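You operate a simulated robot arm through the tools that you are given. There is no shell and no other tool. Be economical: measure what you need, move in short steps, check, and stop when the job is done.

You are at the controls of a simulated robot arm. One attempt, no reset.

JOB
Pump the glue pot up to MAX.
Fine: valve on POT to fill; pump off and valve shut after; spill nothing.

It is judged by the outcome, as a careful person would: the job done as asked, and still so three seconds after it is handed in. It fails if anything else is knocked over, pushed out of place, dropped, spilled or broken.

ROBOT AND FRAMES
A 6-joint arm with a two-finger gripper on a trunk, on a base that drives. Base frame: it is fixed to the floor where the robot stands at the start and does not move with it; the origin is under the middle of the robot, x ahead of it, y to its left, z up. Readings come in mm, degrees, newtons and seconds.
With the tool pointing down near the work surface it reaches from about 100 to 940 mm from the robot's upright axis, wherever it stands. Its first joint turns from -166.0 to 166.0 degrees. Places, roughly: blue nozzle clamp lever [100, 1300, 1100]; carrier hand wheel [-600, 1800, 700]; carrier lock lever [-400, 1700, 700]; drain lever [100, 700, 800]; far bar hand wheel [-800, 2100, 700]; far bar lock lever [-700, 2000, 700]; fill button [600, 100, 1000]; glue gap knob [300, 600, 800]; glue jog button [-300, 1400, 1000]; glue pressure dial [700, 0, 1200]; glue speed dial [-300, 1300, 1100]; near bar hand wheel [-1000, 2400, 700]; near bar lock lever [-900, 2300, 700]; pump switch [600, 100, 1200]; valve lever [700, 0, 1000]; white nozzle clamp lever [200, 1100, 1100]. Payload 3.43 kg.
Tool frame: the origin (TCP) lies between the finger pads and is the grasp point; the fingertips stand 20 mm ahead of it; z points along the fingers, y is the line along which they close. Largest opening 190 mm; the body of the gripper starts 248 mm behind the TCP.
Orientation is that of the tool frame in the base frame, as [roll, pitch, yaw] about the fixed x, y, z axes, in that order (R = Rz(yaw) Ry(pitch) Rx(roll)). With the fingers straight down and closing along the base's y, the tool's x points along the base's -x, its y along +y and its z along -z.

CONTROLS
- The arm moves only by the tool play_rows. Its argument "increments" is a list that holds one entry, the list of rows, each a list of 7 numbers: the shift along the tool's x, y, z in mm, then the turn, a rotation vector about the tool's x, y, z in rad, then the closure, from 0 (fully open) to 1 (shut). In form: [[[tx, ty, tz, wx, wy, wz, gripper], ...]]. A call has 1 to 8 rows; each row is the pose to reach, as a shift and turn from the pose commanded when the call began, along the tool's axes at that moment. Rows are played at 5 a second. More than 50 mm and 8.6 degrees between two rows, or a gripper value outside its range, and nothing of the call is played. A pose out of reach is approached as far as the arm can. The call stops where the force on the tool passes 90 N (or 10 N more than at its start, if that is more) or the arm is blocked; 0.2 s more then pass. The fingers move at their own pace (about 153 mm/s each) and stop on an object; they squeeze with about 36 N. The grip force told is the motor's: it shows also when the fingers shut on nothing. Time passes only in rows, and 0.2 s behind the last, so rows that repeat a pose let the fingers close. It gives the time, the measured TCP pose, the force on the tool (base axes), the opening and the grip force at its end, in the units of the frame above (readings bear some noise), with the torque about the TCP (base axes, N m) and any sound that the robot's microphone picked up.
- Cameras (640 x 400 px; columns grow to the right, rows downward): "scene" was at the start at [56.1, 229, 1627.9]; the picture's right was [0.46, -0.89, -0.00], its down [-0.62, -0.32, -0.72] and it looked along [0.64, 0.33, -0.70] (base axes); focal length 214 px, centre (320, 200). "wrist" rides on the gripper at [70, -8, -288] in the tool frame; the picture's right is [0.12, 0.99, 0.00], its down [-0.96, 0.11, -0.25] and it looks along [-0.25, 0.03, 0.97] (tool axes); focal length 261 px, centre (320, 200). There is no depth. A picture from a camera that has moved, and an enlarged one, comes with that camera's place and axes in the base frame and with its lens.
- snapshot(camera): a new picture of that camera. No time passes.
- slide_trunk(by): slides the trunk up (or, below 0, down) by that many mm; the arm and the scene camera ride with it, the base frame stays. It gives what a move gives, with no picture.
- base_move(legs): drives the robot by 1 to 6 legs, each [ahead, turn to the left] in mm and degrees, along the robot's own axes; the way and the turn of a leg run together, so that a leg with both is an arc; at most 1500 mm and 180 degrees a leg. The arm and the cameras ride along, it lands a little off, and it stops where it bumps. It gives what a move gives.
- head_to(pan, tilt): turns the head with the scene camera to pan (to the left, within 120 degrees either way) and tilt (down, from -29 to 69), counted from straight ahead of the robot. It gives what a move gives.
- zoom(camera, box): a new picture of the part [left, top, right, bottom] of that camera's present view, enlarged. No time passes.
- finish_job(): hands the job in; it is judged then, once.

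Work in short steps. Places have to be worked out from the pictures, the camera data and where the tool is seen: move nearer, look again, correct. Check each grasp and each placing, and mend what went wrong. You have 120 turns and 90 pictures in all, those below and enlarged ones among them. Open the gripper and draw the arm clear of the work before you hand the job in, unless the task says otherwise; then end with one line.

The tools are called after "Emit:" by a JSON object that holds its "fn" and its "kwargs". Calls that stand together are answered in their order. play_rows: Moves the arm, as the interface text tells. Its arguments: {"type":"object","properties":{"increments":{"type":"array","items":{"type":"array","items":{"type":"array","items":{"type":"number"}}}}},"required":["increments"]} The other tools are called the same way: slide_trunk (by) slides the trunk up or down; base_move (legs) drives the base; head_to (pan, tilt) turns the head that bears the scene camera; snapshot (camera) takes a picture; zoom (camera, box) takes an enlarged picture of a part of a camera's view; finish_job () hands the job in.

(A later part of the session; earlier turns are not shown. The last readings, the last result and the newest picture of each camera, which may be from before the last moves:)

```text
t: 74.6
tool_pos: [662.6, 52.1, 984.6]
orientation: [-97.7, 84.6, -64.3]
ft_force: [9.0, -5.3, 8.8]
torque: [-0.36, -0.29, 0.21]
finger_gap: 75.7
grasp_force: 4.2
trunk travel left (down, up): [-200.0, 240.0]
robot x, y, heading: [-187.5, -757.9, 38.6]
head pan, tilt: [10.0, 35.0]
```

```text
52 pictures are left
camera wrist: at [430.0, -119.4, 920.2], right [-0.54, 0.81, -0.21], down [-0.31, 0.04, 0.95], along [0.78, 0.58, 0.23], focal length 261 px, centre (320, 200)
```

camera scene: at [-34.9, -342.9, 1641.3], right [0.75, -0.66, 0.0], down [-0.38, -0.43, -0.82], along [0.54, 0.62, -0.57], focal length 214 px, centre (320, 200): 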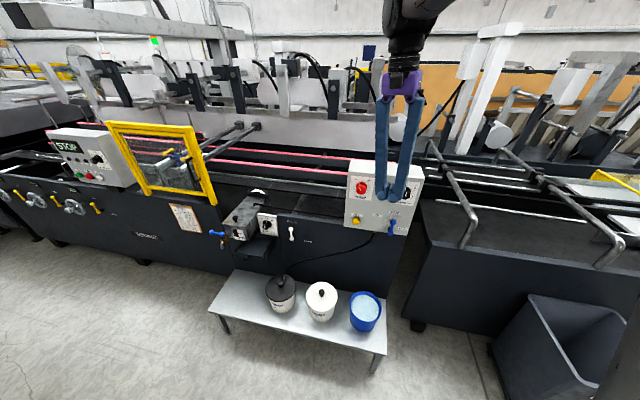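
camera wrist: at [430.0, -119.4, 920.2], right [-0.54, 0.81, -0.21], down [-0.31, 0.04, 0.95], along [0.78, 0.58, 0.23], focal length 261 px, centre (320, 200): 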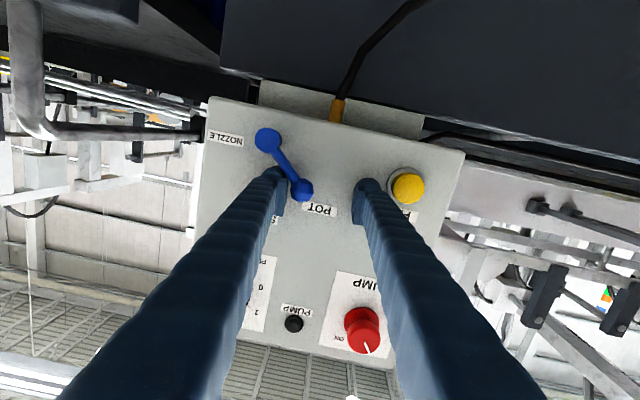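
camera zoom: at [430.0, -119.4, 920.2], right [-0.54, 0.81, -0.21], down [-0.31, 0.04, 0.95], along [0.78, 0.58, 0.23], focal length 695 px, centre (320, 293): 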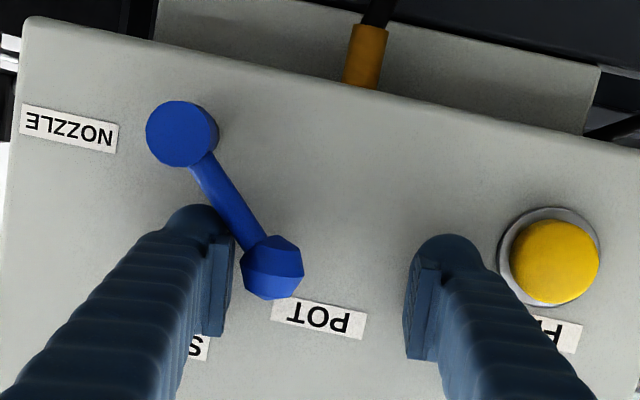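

One step was too long; I'll play it again with shorter ones.

Emit:
{"fn": "play_rows", "kwargs": {"increments": [[[0, -14, 0, 0, 0, 0, 0.63], [0, -14, -40, 0, 0, 0, 0.63], [0, -14, -80, 0, 0, 0, 0.63], [0, -14, -115, 0, 0, 0, 0.63], [-38, 10, -115, 0, 0, 0, 0.63], [-76, 35, -115, 0, 0, 0, 0.63], [-114, 60, -115, 0, 0, 0, 0.63], [-150, 85, -115, 0, 0, 0, 0.63]]]}}

Emit:
{"fn": "snapshot", "kwargs": {"camera": "wrist"}}

```text
t: 76.4
tool_pos: [514.4, 69.5, 1128.3]
orientation: [-99.2, 84.7, -65.8]
ft_force: [-0.3, -0.5, 0.4]
torque: [0.03, 0.01, -0.03]
finger_gap: 70.4
grasp_force: 0.0
trunk travel left (down, up): [-200.0, 240.0]
robot x, y, heading: [-192.2, -757.0, 38.5]
head pan, tilt: [10.0, 35.0]
```

```text
51 pictures are left
camera wrist: at [280.5, -100.5, 1063.0], right [-0.54, 0.81, -0.21], down [-0.31, 0.04, 0.95], along [0.78, 0.58, 0.23], focal length 261 px, centre (320, 200)
```

wrist: 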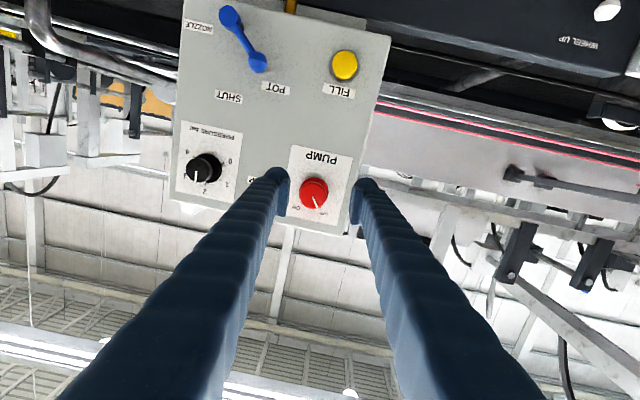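

Good alignment. I'll zoom in to read the OFF/ON angles on the pump plate.

Emit:
{"fn": "zoom", "kwargs": {"camera": "wrist", "box": [270, 140, 366, 240]}}

Emit:
{"fn": "play_rows", "kwargs": {"increments": [[[-9, -4, 0, -0.03, 0, 0.12, 0.63], [-18, -8, 0, -0.06, 0, 0.25, 0.63], [-18, -8, 0, -0.06, 0, 0.38, 0.63], [-18, -8, 0, -0.06, 0, 0.5, 0.63]]]}}

```text
4.00 times, centred on (318, 190) of wrist
camera zoom: at [280.5, -100.5, 1063.0], right [-0.54, 0.81, -0.21], down [-0.31, 0.04, 0.95], along [0.78, 0.58, 0.23], focal length 1043 px, centre (328, 240)
```

zoom: 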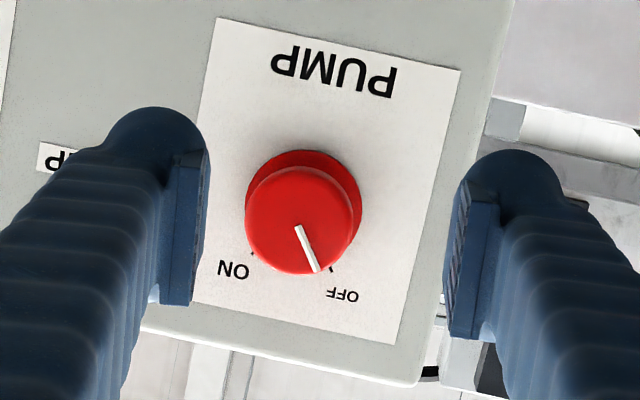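

```text
t: 77.4
tool_pos: [514.6, 149.1, 1198.7]
orientation: [106.5, 75.1, 136.9]
ft_force: [-0.8, 0.5, 0.1]
torque: [0.04, -0.09, -0.36]
finger_gap: 70.4
grasp_force: 0.0
out of reach, approached as far as the arm can: row 1, 2, 3, 4
trunk travel left (down, up): [-200.0, 240.0]
robot x, y, heading: [-193.3, -756.5, 38.7]
head pan, tilt: [10.0, 35.0]
```

OFF to ON is a ~70° turn, positive about tool z. The positive roll direction hits an arm limit, so I'll test the negative one: pre-roll before gripping.

Emit:
{"fn": "play_rows", "kwargs": {"increments": [[[10, -12, 0, 0, 0, -0.13, 0.63], [20, -24, 0, 0, 0, -0.26, 0.63], [30, -36, 0, 0, 0, -0.39, 0.63], [40, -48, 0, 0, 0, -0.52, 0.63], [50, -60, 0, 0, 0, -0.65, 0.63], [50, -75, 0, 0, 0, -0.78, 0.63], [50, -75, 0, 0, 0, -0.91, 0.63]]]}}

```text
t: 79.0
tool_pos: [546.3, 91.7, 1130.8]
orientation: [-96.8, 52.0, -64.6]
ft_force: [0.4, -0.6, 0.2]
torque: [-0.01, 0.03, 0.07]
finger_gap: 70.6
grasp_force: 0.2
trunk travel left (down, up): [-200.0, 240.0]
robot x, y, heading: [-188.5, -756.7, 38.7]
head pan, tilt: [10.0, 35.0]
```

Negative roll is free. I'll set roll to about -75°, square the tool to the panel, and stand ~100 mm in front of the knob.

Emit:
{"fn": "play_rows", "kwargs": {"increments": [[[-3, -4, -8, 0, -0.026, -0.13, 0.63], [-6, -8, -16, 0, -0.052, -0.26, 0.63], [-9, -12, -24, 0, -0.078, -0.39, 0.63], [-12, -16, -32, 0, -0.105, -0.52, 0.63], [-15, -21, -38, 0.003, -0.131, -0.652, 0.63]]]}}

Emit:
{"fn": "snapshot", "kwargs": {"camera": "wrist"}}

```text
t: 80.2
tool_pos: [517.9, 68.4, 1157.0]
orientation: [-90.0, 14.9, -53.1]
ft_force: [-1.1, 0.0, 0.1]
torque: [-0.01, -0.02, -0.01]
finger_gap: 70.4
grasp_force: 0.0
trunk travel left (down, up): [-200.0, 240.0]
robot x, y, heading: [-189.5, -753.9, 38.7]
head pan, tilt: [10.0, 35.0]
```

```text
49 pictures are left
camera wrist: at [329.7, -160.1, 1147.8], right [-0.08, 0.11, -0.99], down [-0.77, 0.62, 0.14], along [0.63, 0.78, 0.03], focal length 261 px, centre (320, 200)
```

wrist: 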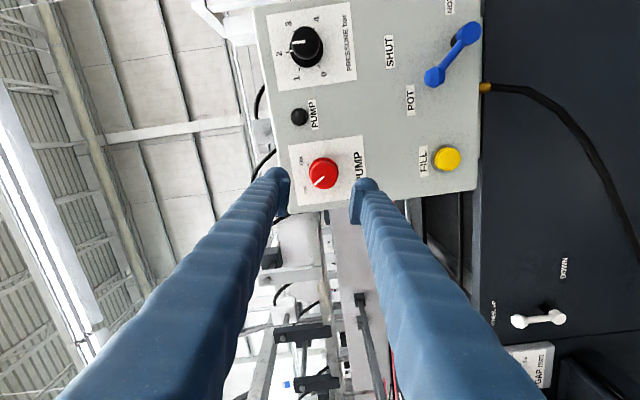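

Perfectly square now. The knob is slightly off-centre: shift x+11, y+3, and advance 95 mm.

Emit:
{"fn": "play_rows", "kwargs": {"increments": [[[11, 3, 0, 0, 0, 0, 0.63], [11, 3, 25, 0, 0, 0, 0.63], [11, 3, 50, 0, 0, 0, 0.63], [11, 3, 75, 0, 0, 0, 0.63], [11, 3, 95, 0, 0, 0, 0.63]]]}}

Emit:
{"fn": "snapshot", "kwargs": {"camera": "wrist"}}

Emit:
{"fn": "zoom", "kwargs": {"camera": "scene", "box": [300, 130, 440, 240]}}

```text
t: 81.4
tool_pos: [602.5, 116.8, 1150.6]
orientation: [-90.0, 15.0, -53.2]
ft_force: [0.4, -0.1, 0.0]
torque: [0.03, -0.02, 0.0]
finger_gap: 70.2
grasp_force: 0.0
trunk travel left (down, up): [-200.0, 240.0]
robot x, y, heading: [-191.1, -754.2, 38.6]
head pan, tilt: [10.0, 35.0]
```

```text
48 pictures are left
camera wrist: at [413.4, -111.1, 1141.0], right [-0.09, 0.11, -0.99], down [-0.77, 0.62, 0.14], along [0.63, 0.78, 0.03], focal length 261 px, centre (320, 200)
```

wrist: 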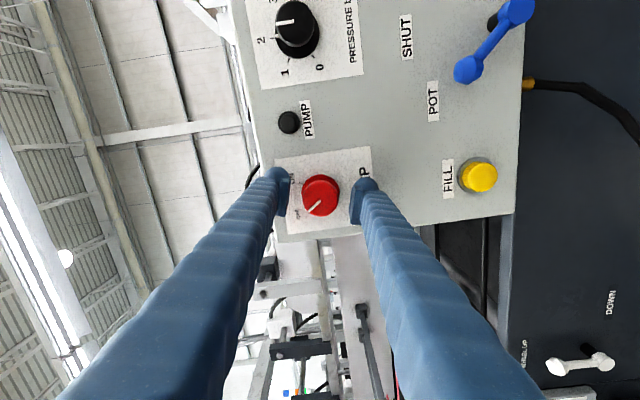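

```text
3.64 times, centred on (370, 185) of scene
camera zoom: at [-277.0, -537.4, 1641.2], right [0.75, -0.66, 0.0], down [-0.38, -0.43, -0.82], along [0.54, 0.61, -0.57], focal length 780 px, centre (138, 254)
```

zoom: 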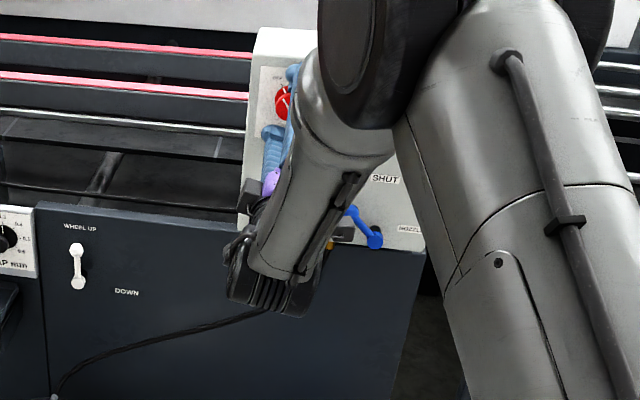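

The cap is centred and ~13 mm ahead of the TCP. I'll advance 14 mm and close the fingers.

Emit:
{"fn": "play_rows", "kwargs": {"increments": [[[0, 0, 7, 0, 0, 0, 0.63], [0, 0, 14, 0, 0, 0, 0.63], [0, 0, 14, 0, 0, 0, 0.8], [0, 0, 14, 0, 0, 0, 0.9], [0, 0, 14, 0, 0, 0, 1], [0, 0, 14, 0, 0, 0, 1]]]}}

Emit:
{"fn": "zoom", "kwargs": {"camera": "wrist", "box": [240, 130, 400, 240]}}

```text
t: 82.8
tool_pos: [612.9, 126.8, 1148.9]
orientation: [-90.1, 14.9, -53.2]
ft_force: [-2.3, 2.7, -8.1]
torque: [-0.03, -0.03, 0.05]
finger_gap: 37.8
grasp_force: 45.1
trunk travel left (down, up): [-200.0, 240.0]
robot x, y, heading: [-193.3, -757.5, 38.8]
head pan, tilt: [10.0, 35.0]
```

```text
3.64 times, centred on (320, 185) of wrist
camera zoom: at [423.9, -102.0, 1140.6], right [-0.09, 0.11, -0.99], down [-0.77, 0.62, 0.14], along [0.63, 0.78, 0.03], focal length 948 px, centre (320, 254)
```

zoom: 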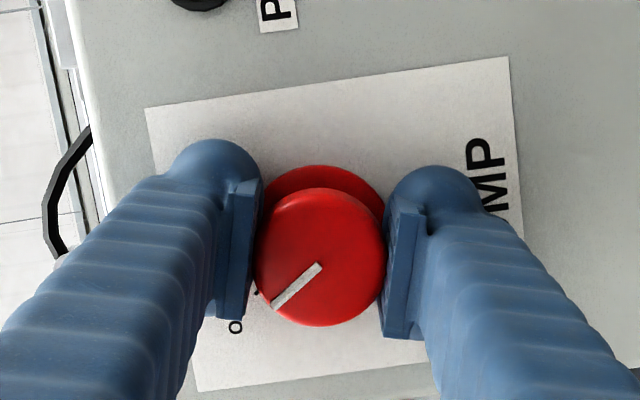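

Firm grip on the 38 mm cap. I'll turn clockwise 1.12 rad first.

Emit:
{"fn": "play_rows", "kwargs": {"increments": [[[0, 0, 0, 0, 0, 0.14, 1], [0, 0, 0, 0, 0, 0.28, 1], [0, 0, 0, 0, 0, 0.42, 1], [0, 0, 0, 0, 0, 0.56, 1], [0, 0, 0, 0, 0, 0.7, 1], [0, 0, 0, 0, 0, 0.84, 1], [0, 0, 0, 0, 0, 0.98, 1], [0, 0, 0, 0, 0, 1.12, 1]]]}}

Emit:
{"fn": "zoom", "kwargs": {"camera": "wrist", "box": [240, 130, 400, 240]}}

```text
t: 84.6
tool_pos: [612.4, 129.6, 1149.0]
orientation: [-91.2, 79.2, -54.3]
ft_force: [-30.0, -10.0, -26.4]
torque: [0.02, -0.14, 0.27]
finger_gap: 38.0
grasp_force: 45.3
trunk travel left (down, up): [-200.0, 240.0]
robot x, y, heading: [-191.0, -755.9, 38.3]
head pan, tilt: [10.0, 35.0]
```

```text
3.64 times, centred on (320, 185) of wrist
camera zoom: at [394.0, -62.0, 1082.4], right [-0.57, 0.76, -0.3], down [-0.37, 0.09, 0.92], along [0.73, 0.64, 0.23], focal length 948 px, centre (320, 254)
```

zoom: 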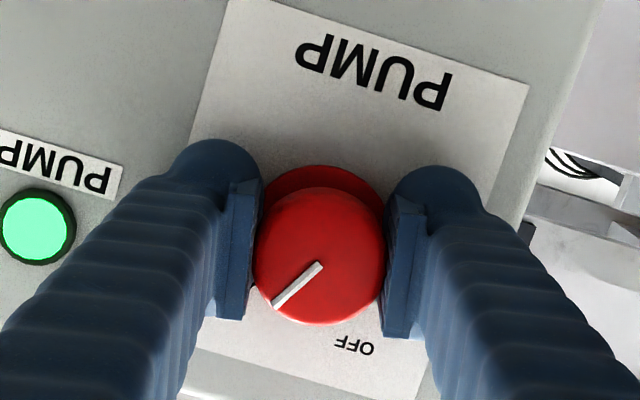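

The pump lamp is green. I'll turn the last few degrees, release, and check the gauge.

Emit:
{"fn": "play_rows", "kwargs": {"increments": [[[0, 0, 0, 0, 0, 0.09, 1], [0, 0, 0, 0, 0, 0.09, 0.63], [0, 0, 0, 0, 0, 0.09, 0.63]]]}}

Emit:
{"fn": "zoom", "kwargs": {"camera": "wrist", "box": [240, 130, 400, 240]}}

Emit:
{"fn": "snapshot", "kwargs": {"camera": "scene"}}

```text
t: 85.4
tool_pos: [616.0, 126.9, 1153.3]
orientation: [-88.7, 84.3, -51.9]
ft_force: [0.1, 0.4, -0.1]
torque: [-0.01, 0.0, -0.06]
finger_gap: 70.8
grasp_force: 0.2
trunk travel left (down, up): [-200.0, 240.0]
robot x, y, heading: [-191.3, -752.4, 38.9]
head pan, tilt: [10.0, 35.0]
```

```text
3.64 times, centred on (320, 185) of wrist
camera zoom: at [393.4, -57.3, 1083.4], right [-0.58, 0.78, -0.22], down [-0.33, 0.02, 0.95], along [0.74, 0.62, 0.24], focal length 948 px, centre (320, 254)
```

zoom: 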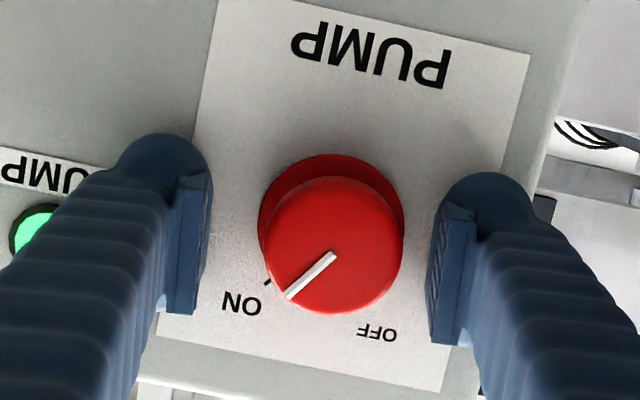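

```text
43 pictures are left
camera scene: at [-277.1, -537.2, 1641.3], right [0.75, -0.66, 0.0], down [-0.38, -0.43, -0.82], along [0.54, 0.61, -0.57], focal length 214 px, centre (320, 200)
```

scene: 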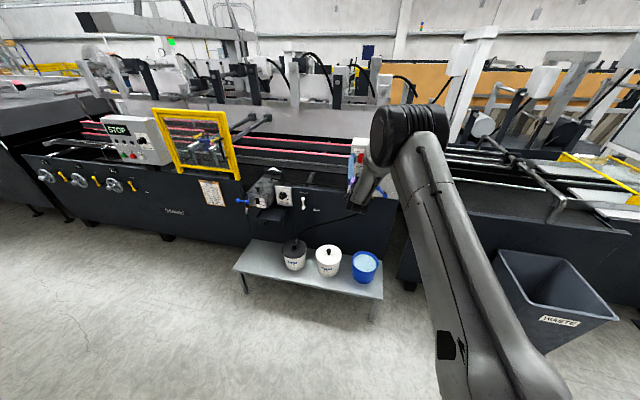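

Pump ON. Next I zoom in on the gauge from here.

Emit:
{"fn": "zoom", "kwargs": {"camera": "scene", "box": [240, 180, 300, 220]}}

```text
10.00 times, centred on (270, 200) of scene
camera zoom: at [-277.1, -537.2, 1641.3], right [0.75, -0.66, 0.0], down [-0.38, -0.43, -0.82], along [0.54, 0.61, -0.57], focal length 2145 px, centre (820, 200)
```

zoom: 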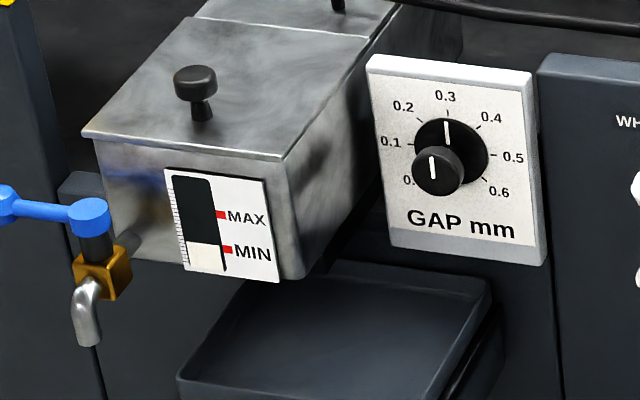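

Clear gauge view: the level is about at MIN. The FILL button triangulates to n≈586, e≈-257, z≈954, directly below the knob. I'll retreat, close the fingers, roll slightly, and descend to face it.

Emit:
{"fn": "play_rows", "kwargs": {"increments": [[[0, 0, -30, 0, 0, 0, 0.63], [0, 0, -60, 0, 0, -0.05, 0.63], [38, 6, -60, 0, 0, -0.1, 1], [76, 12, -60, 0, 0, -0.15, 1], [114, 18, -60, 0, 0, -0.2, 1], [152, 24, -60, 0, 0, -0.25, 1], [180, 28, -60, 0, 0, -0.25, 1], [196, 30, -60, 0, 0, -0.25, 1]]]}}

Emit:
{"fn": "snapshot", "kwargs": {"camera": "wrist"}}

Emit:
{"fn": "zoom", "kwargs": {"camera": "scene", "box": [240, 180, 300, 220]}}

```text
t: 87.2
tool_pos: [560.0, 97.8, 952.1]
orientation: [-90.0, 70.0, -53.1]
ft_force: [0.1, 0.3, 0.2]
torque: [0.0, 0.01, 0.01]
finger_gap: 0.2
grasp_force: 34.6
trunk travel left (down, up): [-200.0, 240.0]
robot x, y, heading: [-194.1, -758.0, 38.7]
head pan, tilt: [10.0, 35.0]
```

```text
41 pictures are left
camera wrist: at [347.6, -99.4, 888.4], right [-0.53, 0.71, -0.45], down [-0.46, 0.2, 0.86], along [0.71, 0.67, 0.22], focal length 261 px, centre (320, 200)
```

wrist: 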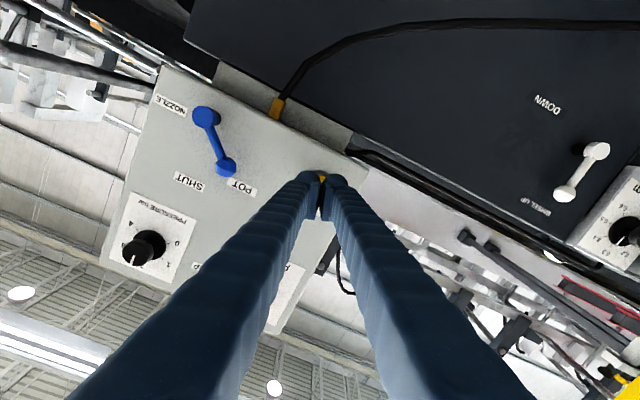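

```text
10.00 times, centred on (270, 200) of scene
camera zoom: at [-277.1, -537.5, 1641.2], right [0.75, -0.66, 0.0], down [-0.38, -0.43, -0.82], along [0.54, 0.61, -0.57], focal length 2145 px, centre (820, 200)
```

zoom: 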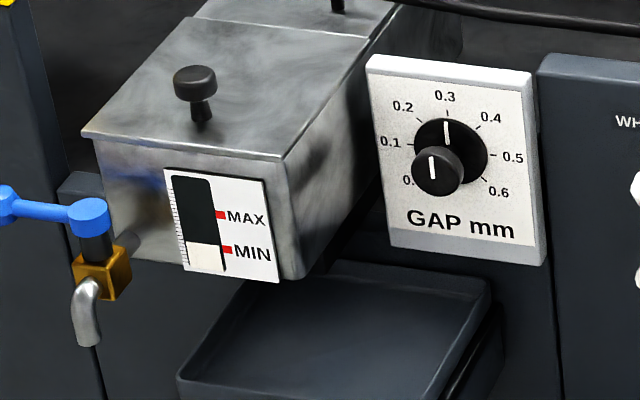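

Alignment is good and the level is steady (no flow without FILL). I'll approach the button to just before contact, then advance in small steps and back off.

Emit:
{"fn": "play_rows", "kwargs": {"increments": [[[0, 0, 25, 0, 0, 0, 1], [0, 0, 45, 0, 0, 0, 1], [0, 0, 54, 0, 0, 0, 1], [0, 0, 58, 0, 0, 0, 1]]]}}

Emit:
{"fn": "snapshot", "kwargs": {"camera": "wrist"}}

```text
t: 88.2
tool_pos: [605.1, 131.8, 951.2]
orientation: [-90.4, 69.9, -53.5]
ft_force: [-20.4, -18.2, -3.3]
torque: [0.13, -0.07, -0.29]
finger_gap: 0.1
grasp_force: 34.0
trunk travel left (down, up): [-200.0, 240.0]
robot x, y, heading: [-190.8, -756.6, 38.6]
head pan, tilt: [10.0, 35.0]
heard: click
```

```text
39 pictures are left
camera wrist: at [392.3, -66.8, 889.5], right [-0.54, 0.71, -0.45], down [-0.46, 0.2, 0.86], along [0.71, 0.67, 0.22], focal length 261 px, centre (320, 200)
```

wrist: 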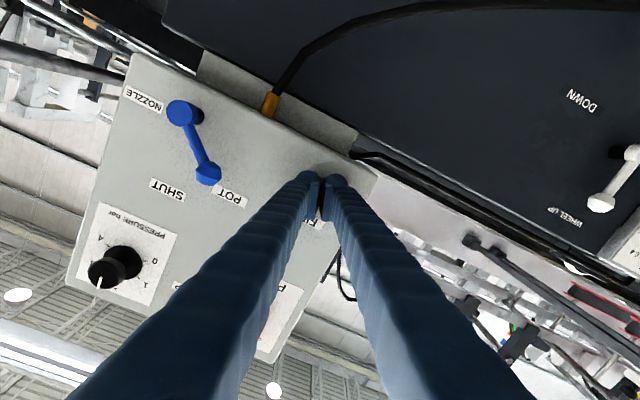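

Click — the button is pressed, with 27 N on the tool. Check the gauge.

Emit:
{"fn": "zoom", "kwargs": {"camera": "scene", "box": [252, 192, 276, 212]}}

```text
16.00 times, centred on (264, 202) of scene
camera zoom: at [-279.0, -539.2, 1641.3], right [0.75, -0.66, 0.0], down [-0.38, -0.43, -0.82], along [0.54, 0.61, -0.57], focal length 3432 px, centre (1216, 168)
```

zoom: 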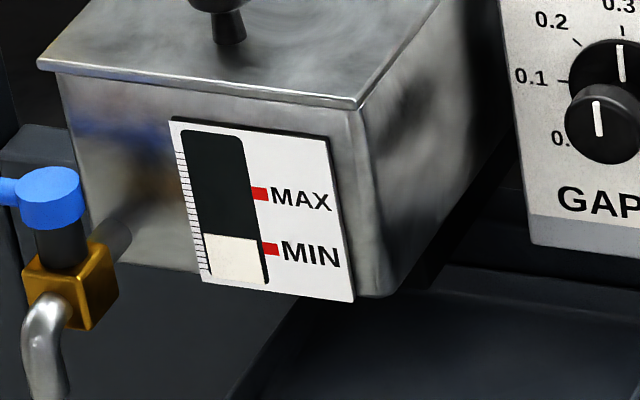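

Little change yet. I'll hold for about a second and look again.

Emit:
{"fn": "play_rows", "kwargs": {"increments": [[[0, 0, 0, 0, 0, 0, 1], [0, 0, 0, 0, 0, 0, 1], [0, 0, 0, 0, 0, 0, 1], [0, 0, 0, 0, 0, 0, 1]]]}}

Emit:
{"fn": "zoom", "kwargs": {"camera": "scene", "box": [252, 192, 276, 212]}}

```text
t: 89.2
tool_pos: [605.6, 131.1, 951.4]
orientation: [-90.3, 70.0, -53.5]
ft_force: [-23.4, -22.7, -13.1]
torque: [0.06, 0.12, -0.38]
finger_gap: 0.0
grasp_force: 34.1
trunk travel left (down, up): [-200.0, 240.0]
robot x, y, heading: [-191.7, -753.8, 38.6]
head pan, tilt: [10.0, 35.0]
```

```text
16.00 times, centred on (264, 202) of scene
camera zoom: at [-278.4, -538.6, 1641.3], right [0.75, -0.66, 0.0], down [-0.38, -0.43, -0.82], along [0.54, 0.61, -0.57], focal length 3432 px, centre (1216, 168)
```

zoom: 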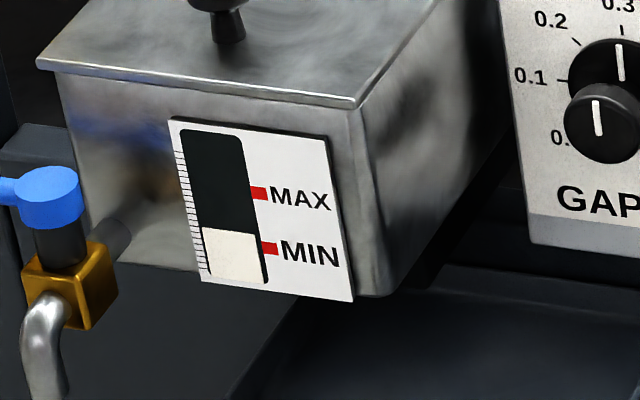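

Rising ~7 px/s; MAX is ~41 px up, so about 6 s more. I'll hold 1.8 s.

Emit:
{"fn": "play_rows", "kwargs": {"increments": [[[0, 0, 0, 0, 0, 0, 1], [0, 0, 0, 0, 0, 0, 1], [0, 0, 0, 0, 0, 0, 1], [0, 0, 0, 0, 0, 0, 1], [0, 0, 0, 0, 0, 0, 1], [0, 0, 0, 0, 0, 0, 1], [0, 0, 0, 0, 0, 0, 1], [0, 0, 0, 0, 0, 0, 1]]]}}

Emit:
{"fn": "zoom", "kwargs": {"camera": "scene", "box": [256, 196, 270, 212]}}

```text
t: 91.0
tool_pos: [605.4, 131.3, 952.9]
orientation: [-90.0, 70.0, -53.2]
ft_force: [-25.8, -21.3, -11.8]
torque: [0.05, 0.16, -0.37]
finger_gap: 6.2
grasp_force: 34.4
trunk travel left (down, up): [-200.0, 240.0]
robot x, y, heading: [-190.2, -753.9, 38.5]
head pan, tilt: [10.0, 35.0]
```

```text
16.00 times, centred on (263, 204) of scene
camera zoom: at [-278.5, -538.6, 1641.3], right [0.75, -0.66, 0.0], down [-0.38, -0.43, -0.82], along [0.54, 0.61, -0.57], focal length 3432 px, centre (1232, 136)
```

zoom: 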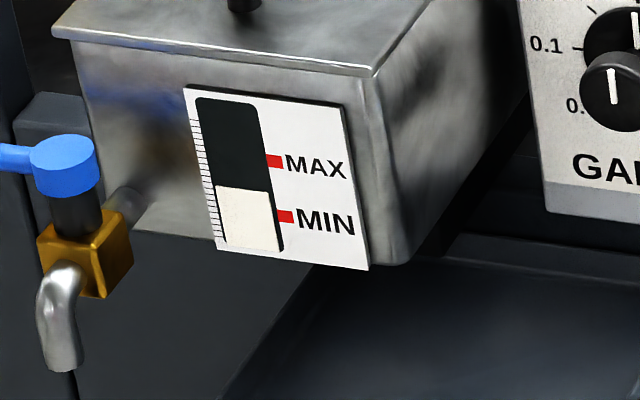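

The rate is ~5 px/s with ~33 px left. The fingers have spread 6 mm on the button but it's still pressed. I'll hold another 1.8 s twice.

Emit:
{"fn": "play_rows", "kwargs": {"increments": [[[0, 0, 0, 0, 0, 0, 1], [0, 0, 0, 0, 0, 0, 1], [0, 0, 0, 0, 0, 0, 1], [0, 0, 0, 0, 0, 0, 1], [0, 0, 0, 0, 0, 0, 1], [0, 0, 0, 0, 0, 0, 1], [0, 0, 0, 0, 0, 0, 1], [0, 0, 0, 0, 0, 0, 1]]]}}

Emit:
{"fn": "zoom", "kwargs": {"camera": "scene", "box": [256, 196, 270, 212]}}

```text
t: 92.8
tool_pos: [604.0, 132.5, 953.4]
orientation: [-90.1, 69.9, -53.1]
ft_force: [-24.6, -22.0, -10.8]
torque: [0.06, 0.03, -0.35]
finger_gap: 6.0
grasp_force: 34.0
trunk travel left (down, up): [-200.0, 240.0]
robot x, y, heading: [-193.7, -760.0, 38.7]
head pan, tilt: [10.0, 35.0]
```

```text
16.00 times, centred on (263, 204) of scene
camera zoom: at [-278.7, -538.8, 1641.3], right [0.75, -0.66, 0.0], down [-0.38, -0.43, -0.82], along [0.54, 0.61, -0.57], focal length 3432 px, centre (1232, 136)
```

zoom: 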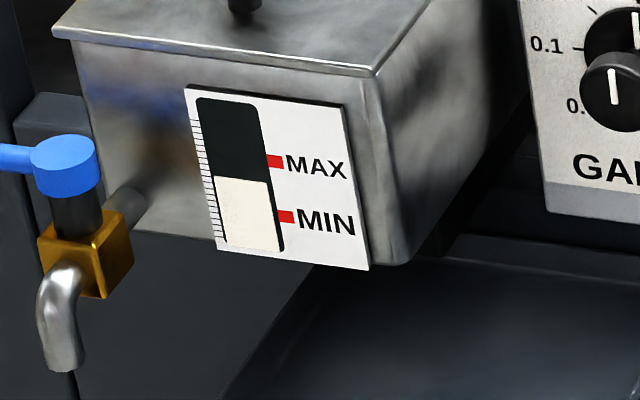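

Up 10 px per 1.8 s, 22 px remaining. Hold 1.8 s more.

Emit:
{"fn": "play_rows", "kwargs": {"increments": [[[0, 0, 0, 0, 0, 0, 1], [0, 0, 0, 0, 0, 0, 1], [0, 0, 0, 0, 0, 0, 1], [0, 0, 0, 0, 0, 0, 1], [0, 0, 0, 0, 0, 0, 1], [0, 0, 0, 0, 0, 0, 1], [0, 0, 0, 0, 0, 0, 1], [0, 0, 0, 0, 0, 0, 1]]]}}

Emit:
{"fn": "zoom", "kwargs": {"camera": "scene", "box": [259, 197, 267, 206]}}

```text
t: 94.6
tool_pos: [605.3, 131.4, 954.3]
orientation: [-89.8, 70.1, -53.0]
ft_force: [-24.5, -20.5, -8.3]
torque: [0.05, 0.04, -0.34]
finger_gap: 6.2
grasp_force: 34.2
trunk travel left (down, up): [-200.0, 240.0]
robot x, y, heading: [-194.5, -756.7, 38.5]
head pan, tilt: [10.0, 35.0]
```

```text
16.00 times, centred on (263, 202) of scene
camera zoom: at [-278.9, -538.9, 1641.3], right [0.75, -0.66, 0.0], down [-0.38, -0.43, -0.82], along [0.54, 0.61, -0.57], focal length 3432 px, centre (1232, 176)
```

zoom: 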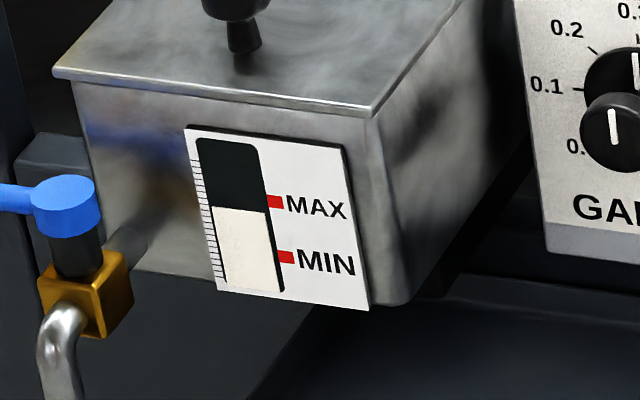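

About 12 px left (~2.2 s). Hold 1.0 s more.

Emit:
{"fn": "play_rows", "kwargs": {"increments": [[[0, 0, 0, 0, 0, 0, 1], [0, 0, 0, 0, 0, 0, 1], [0, 0, 0, 0, 0, 0, 1], [0, 0, 0, 0, 0, 0, 1]]]}}

Emit:
{"fn": "zoom", "kwargs": {"camera": "scene", "box": [259, 197, 267, 206]}}

```text
t: 95.6
tool_pos: [605.2, 131.5, 954.4]
orientation: [-89.9, 70.0, -52.9]
ft_force: [-24.7, -19.5, -5.9]
torque: [0.1, 0.03, -0.27]
finger_gap: 6.0
grasp_force: 34.3
trunk travel left (down, up): [-200.0, 240.0]
robot x, y, heading: [-188.3, -754.5, 38.6]
head pan, tilt: [10.0, 35.0]
```

```text
16.00 times, centred on (263, 202) of scene
camera zoom: at [-279.1, -539.0, 1641.3], right [0.75, -0.66, 0.0], down [-0.38, -0.43, -0.82], along [0.54, 0.61, -0.57], focal length 3432 px, centre (1232, 176)
```

zoom: 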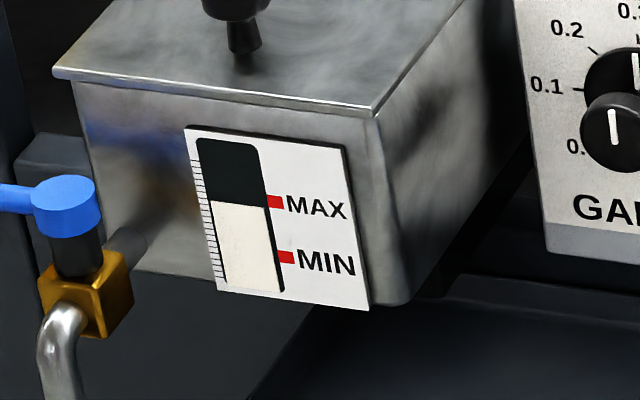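

About 7 px short (~1.3 s). I'll hold 0.4 s and release to see any after-flow; I can top up after.

Emit:
{"fn": "play_rows", "kwargs": {"increments": [[[0, 0, 0, 0, 0, 0, 1], [0, 0, 0, 0, 0, 0, 1], [0, 0, -12, 0, 0, 0, 1], [0, 0, -12, 0, 0, 0, 1], [0, 0, -12, 0, 0, 0, 1], [0, 0, -12, 0, 0, 0, 1], [0, 0, -12, 0, 0, 0, 1]]]}}

Emit:
{"fn": "zoom", "kwargs": {"camera": "scene", "box": [259, 197, 267, 206]}}

Emit:
{"fn": "zoom", "kwargs": {"camera": "wrist", "box": [260, 130, 400, 230]}}

```text
t: 97.2
tool_pos: [596.7, 125.7, 953.2]
orientation: [-89.9, 70.0, -53.1]
ft_force: [-0.3, -0.2, 1.3]
torque: [0.01, 0.01, 0.01]
finger_gap: 0.1
grasp_force: 34.1
trunk travel left (down, up): [-200.0, 240.0]
robot x, y, heading: [-189.6, -753.2, 38.5]
head pan, tilt: [10.0, 35.0]
```

```text
16.00 times, centred on (263, 202) of scene
camera zoom: at [-277.3, -537.7, 1641.3], right [0.75, -0.66, 0.0], down [-0.38, -0.43, -0.82], along [0.54, 0.61, -0.57], focal length 3432 px, centre (1232, 176)
```

zoom: 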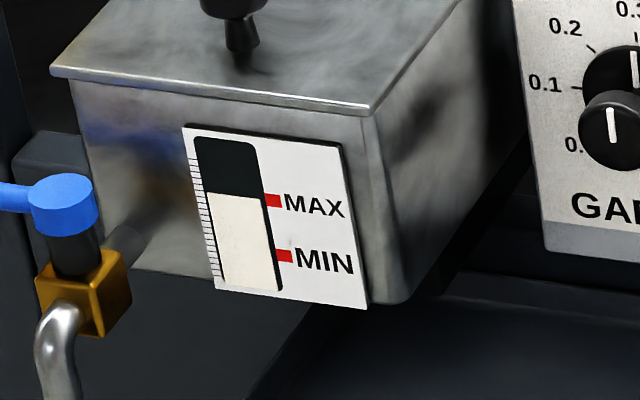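

```text
4.00 times, centred on (330, 180) of wrist
camera zoom: at [385.5, -72.2, 890.1], right [-0.54, 0.71, -0.45], down [-0.46, 0.2, 0.86], along [0.71, 0.67, 0.22], focal length 1043 px, centre (280, 280)
```

zoom: 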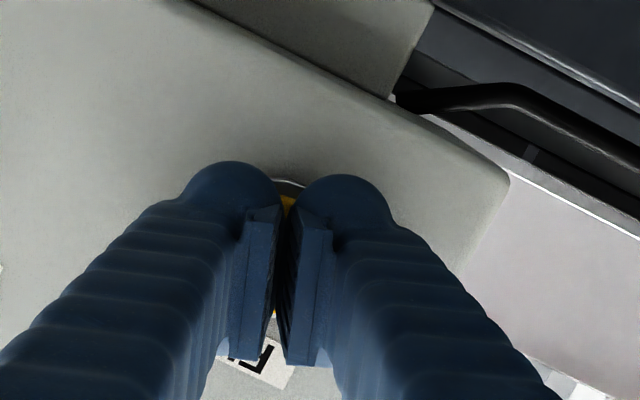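

The level is now right at MAX. I'll verify quickly that it's no longer rising.

Emit:
{"fn": "play_rows", "kwargs": {"increments": [[[0, 0, 0, 0, 0, 0, 1], [0, 0, 0, 0, 0, 0, 1]]]}}

Emit:
{"fn": "zoom", "kwargs": {"camera": "scene", "box": [259, 197, 267, 206]}}

```text
t: 97.8
tool_pos: [596.4, 126.0, 954.0]
orientation: [-90.1, 70.0, -53.3]
ft_force: [-0.1, -1.4, 1.1]
torque: [0.03, 0.0, -0.05]
finger_gap: 0.2
grasp_force: 34.2
trunk travel left (down, up): [-200.0, 240.0]
robot x, y, heading: [-189.0, -756.6, 38.5]
head pan, tilt: [10.0, 35.0]
```

```text
16.00 times, centred on (263, 202) of scene
camera zoom: at [-277.3, -537.8, 1641.3], right [0.75, -0.66, 0.0], down [-0.38, -0.43, -0.82], along [0.54, 0.61, -0.57], focal length 3432 px, centre (1232, 176)
```

zoom: 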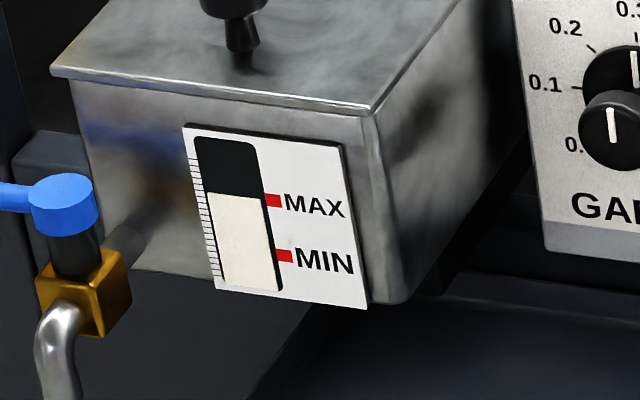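

Stable at MAX. Now pump off: I'll retreat, rise to the knob with fingers open, and face it.

Emit:
{"fn": "play_rows", "kwargs": {"increments": [[[0, 0, -25, 0, 0, 0, 1], [0, 0, -45, 0, 0, 0, 1], [-31, -13, -45, 0, 0, 0, 0.8], [-61, -25, -45, 0, 0, 0, 0.63], [-91, -38, -45, 0, 0, 0, 0.63], [-122, -51, -45, 0, 0, 0, 0.63], [-152, -63, -45, 0, 0, 0, 0.63], [-182.6, -76, -45, 0, 0, 0, 0.63]]]}}

Emit:
{"fn": "snapshot", "kwargs": {"camera": "wrist"}}

Emit:
{"fn": "zoom", "kwargs": {"camera": "scene", "box": [259, 197, 267, 206]}}

```text
t: 99.6
tool_pos: [567.9, 90.4, 1152.7]
orientation: [-90.2, 70.1, -53.3]
ft_force: [-0.7, -0.3, 0.0]
torque: [-0.03, -0.04, -0.02]
finger_gap: 70.4
grasp_force: 0.1
trunk travel left (down, up): [-200.0, 240.0]
robot x, y, heading: [-188.4, -757.3, 38.3]
head pan, tilt: [10.0, 35.0]
```

```text
29 pictures are left
camera wrist: at [355.8, -106.9, 1090.5], right [-0.54, 0.71, -0.45], down [-0.46, 0.2, 0.86], along [0.71, 0.67, 0.22], focal length 261 px, centre (320, 200)
```

wrist: 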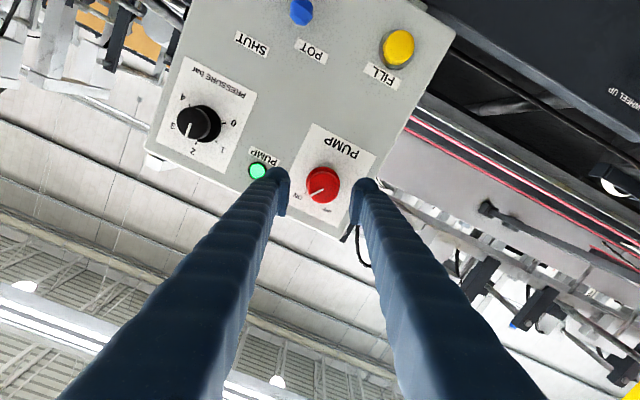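

```text
16.00 times, centred on (263, 202) of scene
camera zoom: at [-277.9, -538.1, 1641.3], right [0.75, -0.66, 0.0], down [-0.38, -0.43, -0.82], along [0.54, 0.61, -0.57], focal length 3432 px, centre (1232, 176)
```

zoom: 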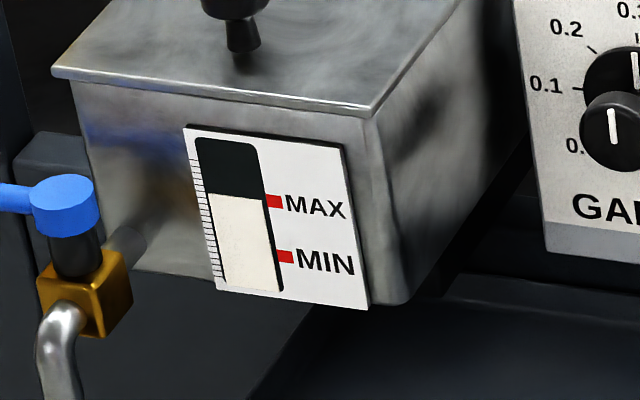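

The level holds at the MAX mark. The knob is nearly centred; advance 58 mm with a small correction and grip.

Emit:
{"fn": "play_rows", "kwargs": {"increments": [[[3, 3, 20, 0, 0, 0, 0.63], [3, 3, 40, 0, 0, 0, 0.63], [3, 3, 58, 0, 0, 0, 0.63], [3, 3, 58, 0, 0, 0, 0.8], [3, 3, 58, 0, 0, 0, 0.9], [3, 3, 58, 0, 0, 0, 1], [3, 3, 58, 0, 0, 0, 1]]]}}

Emit:
{"fn": "zoom", "kwargs": {"camera": "wrist", "box": [240, 130, 400, 240]}}

```text
t: 101.2
tool_pos: [611.3, 127.2, 1149.1]
orientation: [-90.0, 70.0, -53.3]
ft_force: [3.2, 1.0, -1.9]
torque: [-0.01, 0.1, 0.04]
finger_gap: 37.8
grasp_force: 45.0
trunk travel left (down, up): [-200.0, 240.0]
robot x, y, heading: [-190.3, -756.5, 38.5]
head pan, tilt: [10.0, 35.0]
```

```text
3.64 times, centred on (320, 185) of wrist
camera zoom: at [400.2, -70.3, 1085.6], right [-0.54, 0.71, -0.45], down [-0.46, 0.2, 0.86], along [0.71, 0.67, 0.22], focal length 948 px, centre (320, 254)
```

zoom: 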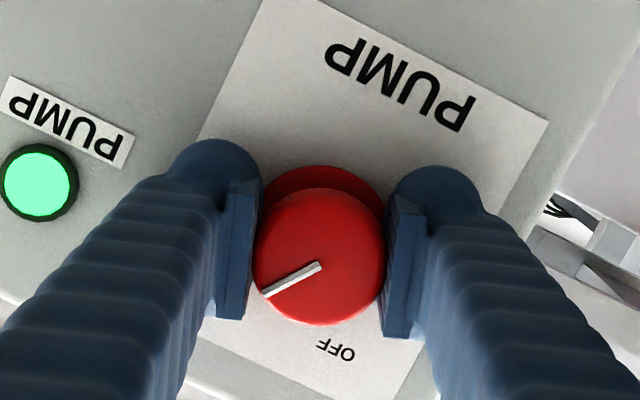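

Gripped centrally with low side force. Turn back counter-clockwise 1.12 rad.

Emit:
{"fn": "play_rows", "kwargs": {"increments": [[[0, 0, 0, 0, 0, -0.14, 1], [0, 0, 0, 0, 0, -0.28, 1], [0, 0, 0, 0, 0, -0.42, 1], [0, 0, 0, 0, 0, -0.56, 1], [0, 0, 0, 0, 0, -0.7, 1], [0, 0, 0, 0, 0, -0.84, 1], [0, 0, 0, 0, 0, -0.98, 1], [0, 0, 0, 0, 0, -1.12, 1]]]}}

Emit:
{"fn": "zoom", "kwargs": {"camera": "wrist", "box": [240, 100, 400, 240]}}

```text
t: 103.0
tool_pos: [612.3, 127.0, 1150.3]
orientation: [-89.9, 5.8, -53.2]
ft_force: [20.5, -8.0, 13.2]
torque: [0.0, 0.07, 0.02]
finger_gap: 38.1
grasp_force: 44.9
trunk travel left (down, up): [-200.0, 240.0]
robot x, y, heading: [-191.1, -754.1, 38.4]
head pan, tilt: [10.0, 35.0]
```

```text
2.86 times, centred on (320, 170) of wrist
camera zoom: at [423.8, -102.0, 1150.9], right [0.01, -0.01, -1.0], down [-0.78, 0.63, -0.02], along [0.63, 0.78, 0.0], focal length 745 px, centre (320, 286)
```

zoom: 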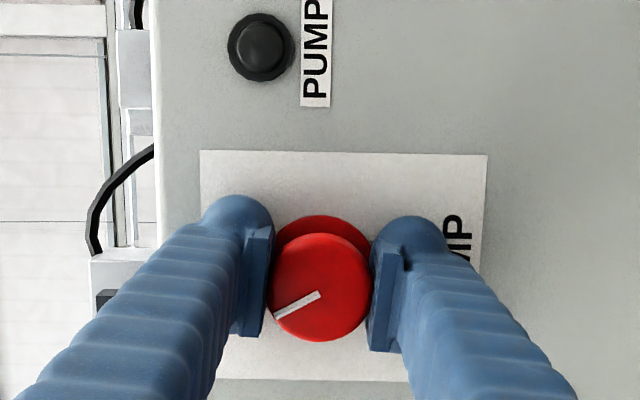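

The lamp is off. I'll finish the last few degrees, release and retreat 70 mm.

Emit:
{"fn": "play_rows", "kwargs": {"increments": [[[0, 0, 0, 0, 0, -0.08, 1], [0, 0, 0, 0, 0, -0.08, 0.63], [0, 0, 0, 0, 0, -0.08, 0.63], [0, 0, -30, 0, 0, -0.08, 0.63], [0, 0, -70, 0, 0, -0.08, 0.63]]]}}

Emit:
{"fn": "snapshot", "kwargs": {"camera": "wrist"}}

```text
t: 104.2
tool_pos: [553.1, 84.6, 1148.1]
orientation: [-90.0, 1.2, -53.1]
ft_force: [0.7, -1.0, 1.0]
torque: [-0.02, 0.0, 0.0]
finger_gap: 70.4
grasp_force: 0.1
trunk travel left (down, up): [-200.0, 240.0]
robot x, y, heading: [-191.2, -754.6, 38.5]
head pan, tilt: [10.0, 35.0]
```

```text
25 pictures are left
camera wrist: at [364.3, -143.7, 1154.6], right [0.06, -0.08, -1.0], down [-0.78, 0.62, -0.09], along [0.63, 0.78, -0.02], focal length 261 px, centre (320, 200)
```

wrist: 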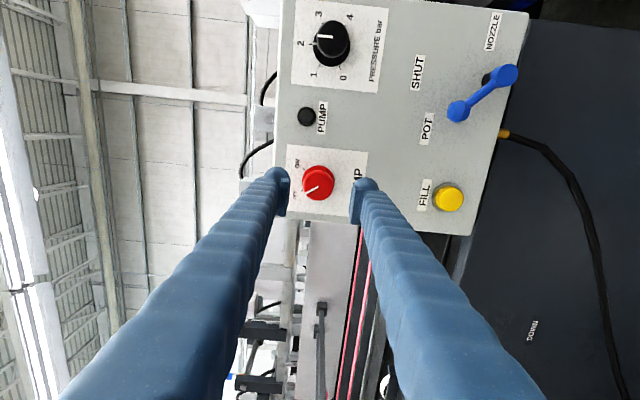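

Pump OFF with the lamp dark. Now the valve: the tip should be at n≈562, e≈-378, z≈981. I'll move in front of it with roll -75°.

Emit:
{"fn": "play_rows", "kwargs": {"increments": [[[14, 21, 0, 0, 0, 0.03, 0.63], [29, 42, 0, 0, 0, 0.06, 0.63], [43, 63, 0, 0, 0, 0.09, 0.63], [57, 84, 0, 0, 0, 0.12, 0.63], [71, 104, 0, 0, 0, 0.15, 0.63], [86, 125, 0, 0, 0, 0.18, 0.63], [100, 146, 0, 0, 0, 0.21, 0.63], [114, 167, 0, 0, 0, 0.24, 0.63]]]}}

Emit:
{"fn": "snapshot", "kwargs": {"camera": "wrist"}}

```text
t: 106.0
tool_pos: [606.7, 12.3, 980.8]
orientation: [-90.1, 15.0, -55.7]
ft_force: [0.0, -0.3, 0.2]
torque: [0.01, 0.0, 0.06]
finger_gap: 70.2
grasp_force: 0.1
out of reach, approached as far as the arm can: row 5, 6, 7, 8
trunk travel left (down, up): [-200.0, 240.0]
robot x, y, heading: [-188.0, -756.0, 38.8]
head pan, tilt: [10.0, 35.0]
```

```text
24 pictures are left
camera wrist: at [407.8, -206.7, 970.5], right [-0.08, 0.12, -0.99], down [-0.74, 0.65, 0.14], along [0.66, 0.75, 0.03], focal length 261 px, centre (320, 200)
```

wrist: 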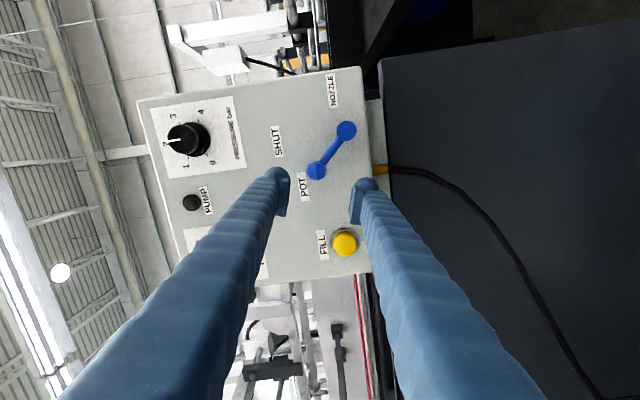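

The tip is about 18 mm toward tool +x and 4 mm toward -y. I'll correct that and advance half-way, then recheck.

Emit:
{"fn": "play_rows", "kwargs": {"increments": [[[10, -4, 10, 0, 0, 0, 0.63], [20, -4, 20, 0, 0, 0, 0.63], [20, -4, 35, 0, 0, 0, 0.63]]]}}

Emit:
{"fn": "snapshot", "kwargs": {"camera": "wrist"}}

```text
t: 106.8
tool_pos: [630.6, 33.5, 980.2]
orientation: [-90.2, 15.0, -55.9]
ft_force: [0.0, -0.5, -0.1]
torque: [-0.05, -0.03, 0.12]
finger_gap: 70.3
grasp_force: 0.1
out of reach, approached as far as the arm can: row 1, 2, 3
trunk travel left (down, up): [-200.0, 240.0]
robot x, y, heading: [-190.1, -754.6, 38.5]
head pan, tilt: [10.0, 35.0]
```

```text
23 pictures are left
camera wrist: at [431.1, -186.5, 971.2], right [-0.08, 0.12, -0.99], down [-0.74, 0.65, 0.14], along [0.66, 0.75, 0.03], focal length 261 px, centre (320, 200)
```

wrist: 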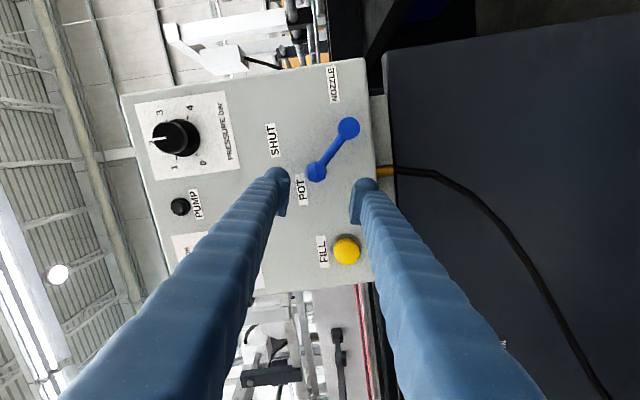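

Going further right at this roll is blocked by an arm limit. With roll near zero I reached further right before, so I'll back off, roll back up, close the fingers and push the lever from its left.

Emit:
{"fn": "play_rows", "kwargs": {"increments": [[[-5, 0, -20, 0, 0, 0.14, 0.63], [-13, 0, -40, 0, 0, 0.28, 0.8], [-13, 0, -40, 0, 0, 0.42, 1], [-13, 0, -40, 0, 0, 0.56, 1], [-13, 0, -40, 0, 0, 0.7, 1], [-13, 0, -40, 0, 0, 0.84, 1], [-13, 0, -40, 0, 0, 0.98, 1], [-13, 0, -40, 0, 0, 1.12, 1]]]}}

Emit:
{"fn": "snapshot", "kwargs": {"camera": "wrist"}}

```text
t: 108.6
tool_pos: [583.8, 26.7, 981.5]
orientation: [-90.5, 79.3, -54.7]
ft_force: [-0.2, -0.1, 0.5]
torque: [-0.01, -0.03, 0.03]
finger_gap: 0.0
grasp_force: 33.9
out of reach, approached as far as the arm can: row 1, 2, 3, 4, 5, 6, 7, 8
trunk travel left (down, up): [-200.0, 240.0]
robot x, y, heading: [-190.6, -753.8, 39.0]
head pan, tilt: [10.0, 35.0]
```

```text
22 pictures are left
camera wrist: at [362.6, -158.7, 914.5], right [-0.56, 0.77, -0.3], down [-0.37, 0.09, 0.92], along [0.74, 0.63, 0.23], focal length 261 px, centre (320, 200)
```

wrist: 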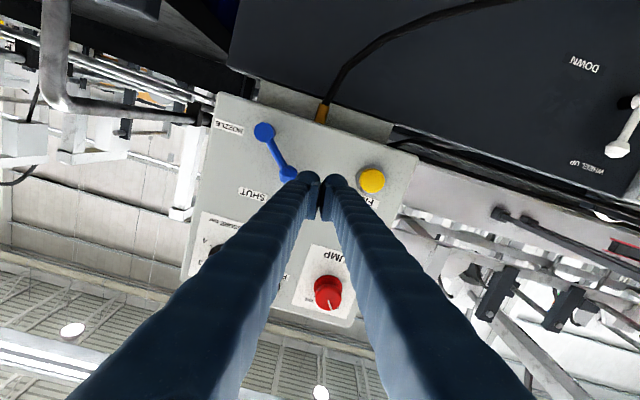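

The fingers sit ~45 mm left of the tip. I'll advance 75 mm so they're beside the knob.

Emit:
{"fn": "play_rows", "kwargs": {"increments": [[[0, 0, 25, 0, 0, 0, 1], [0, 0, 50, 0, 0, 0, 1], [0, 0, 75, 0, 0, 0, 1]]]}}

Emit:
{"fn": "snapshot", "kwargs": {"camera": "wrist"}}

```text
t: 109.4
tool_pos: [639.7, 80.0, 981.5]
orientation: [-90.7, 79.1, -55.1]
ft_force: [0.8, 0.2, 0.3]
torque: [-0.01, 0.03, 0.04]
finger_gap: 0.0
grasp_force: 33.9
out of reach, approached as far as the arm can: row 1, 2, 3
trunk travel left (down, up): [-200.0, 240.0]
robot x, y, heading: [-193.3, -757.1, 38.5]
head pan, tilt: [10.0, 35.0]
```

```text
21 pictures are left
camera wrist: at [416.6, -105.8, 915.8], right [-0.56, 0.77, -0.3], down [-0.37, 0.1, 0.92], along [0.74, 0.63, 0.23], focal length 261 px, centre (320, 200)
```

wrist: 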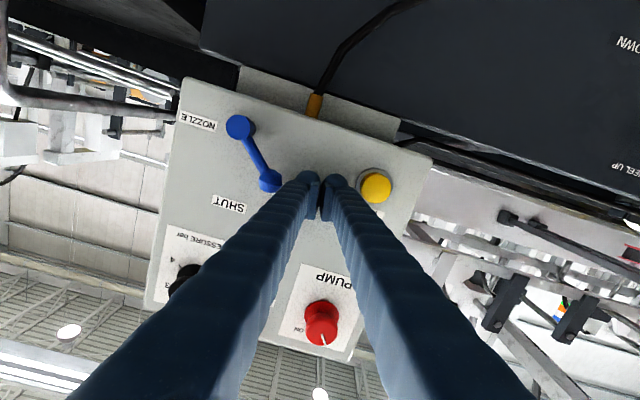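

Tip 55 mm to the right. Push right 56 mm in steps (lever about two-thirds back), then check.

Emit:
{"fn": "play_rows", "kwargs": {"increments": [[[0, -14, 0, 0, 0, 0, 1], [0, -28, 0, 0, 0, 0, 1], [0, -38, 0, 0, 0, 0, 1], [0, -48, 0, 0, 0, 0, 1], [0, -56, 0, 0, 0, 0, 1]]]}}

Emit:
{"fn": "snapshot", "kwargs": {"camera": "wrist"}}

```text
t: 110.6
tool_pos: [658.4, 53.1, 992.8]
orientation: [-91.2, 79.1, -57.3]
ft_force: [-0.2, 0.2, 0.5]
torque: [-0.03, -0.02, 0.03]
finger_gap: 0.1
grasp_force: 34.5
out of reach, approached as far as the arm can: row 1, 2, 3, 4, 5
trunk travel left (down, up): [-200.0, 240.0]
robot x, y, heading: [-186.5, -757.5, 38.9]
head pan, tilt: [10.0, 35.0]
```

```text
20 pictures are left
camera wrist: at [431.1, -125.6, 926.8], right [-0.53, 0.79, -0.3], down [-0.37, 0.11, 0.92], along [0.76, 0.6, 0.23], focal length 261 px, centre (320, 200)
```

wrist: 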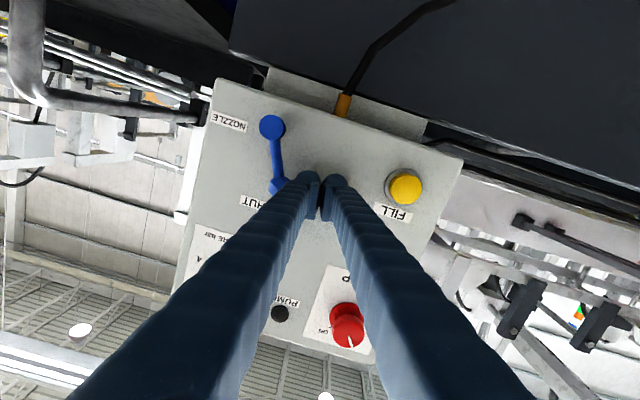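

The lever is now ~23° left of vertical, needing ~26 mm more at the tip. Push another 20.

Emit:
{"fn": "play_rows", "kwargs": {"increments": [[[0, -7, 0, 0, 0, 0, 1], [0, -14, 0, 0, 0, 0, 1], [0, -20, 0, 0, 0, 0, 1]]]}}

Emit:
{"fn": "zoom", "kwargs": {"camera": "wrist", "box": [190, 60, 390, 240]}}

```text
t: 111.4
tool_pos: [658.3, 53.1, 993.6]
orientation: [-91.3, 79.1, -57.2]
ft_force: [-0.8, -0.5, -0.3]
torque: [-0.01, 0.02, 0.0]
finger_gap: 0.0
grasp_force: 34.0
out of reach, approached as far as the arm can: row 1, 2, 3
trunk travel left (down, up): [-200.0, 240.0]
robot x, y, heading: [-190.0, -754.8, 38.5]
head pan, tilt: [10.0, 35.0]
```

```text
2.22 times, centred on (290, 150) of wrist
camera zoom: at [430.9, -125.1, 926.8], right [-0.53, 0.79, -0.3], down [-0.37, 0.11, 0.92], along [0.76, 0.61, 0.23], focal length 579 px, centre (387, 311)
```

zoom: 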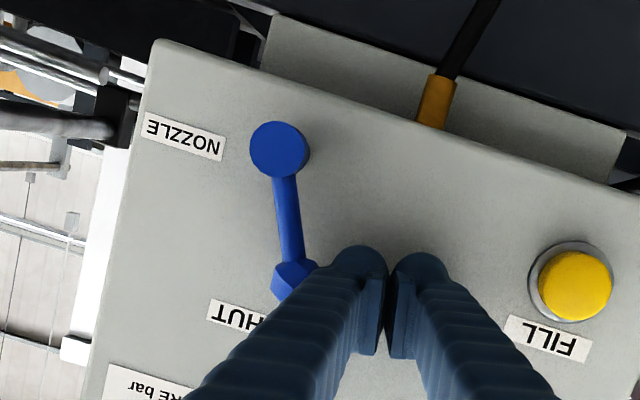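

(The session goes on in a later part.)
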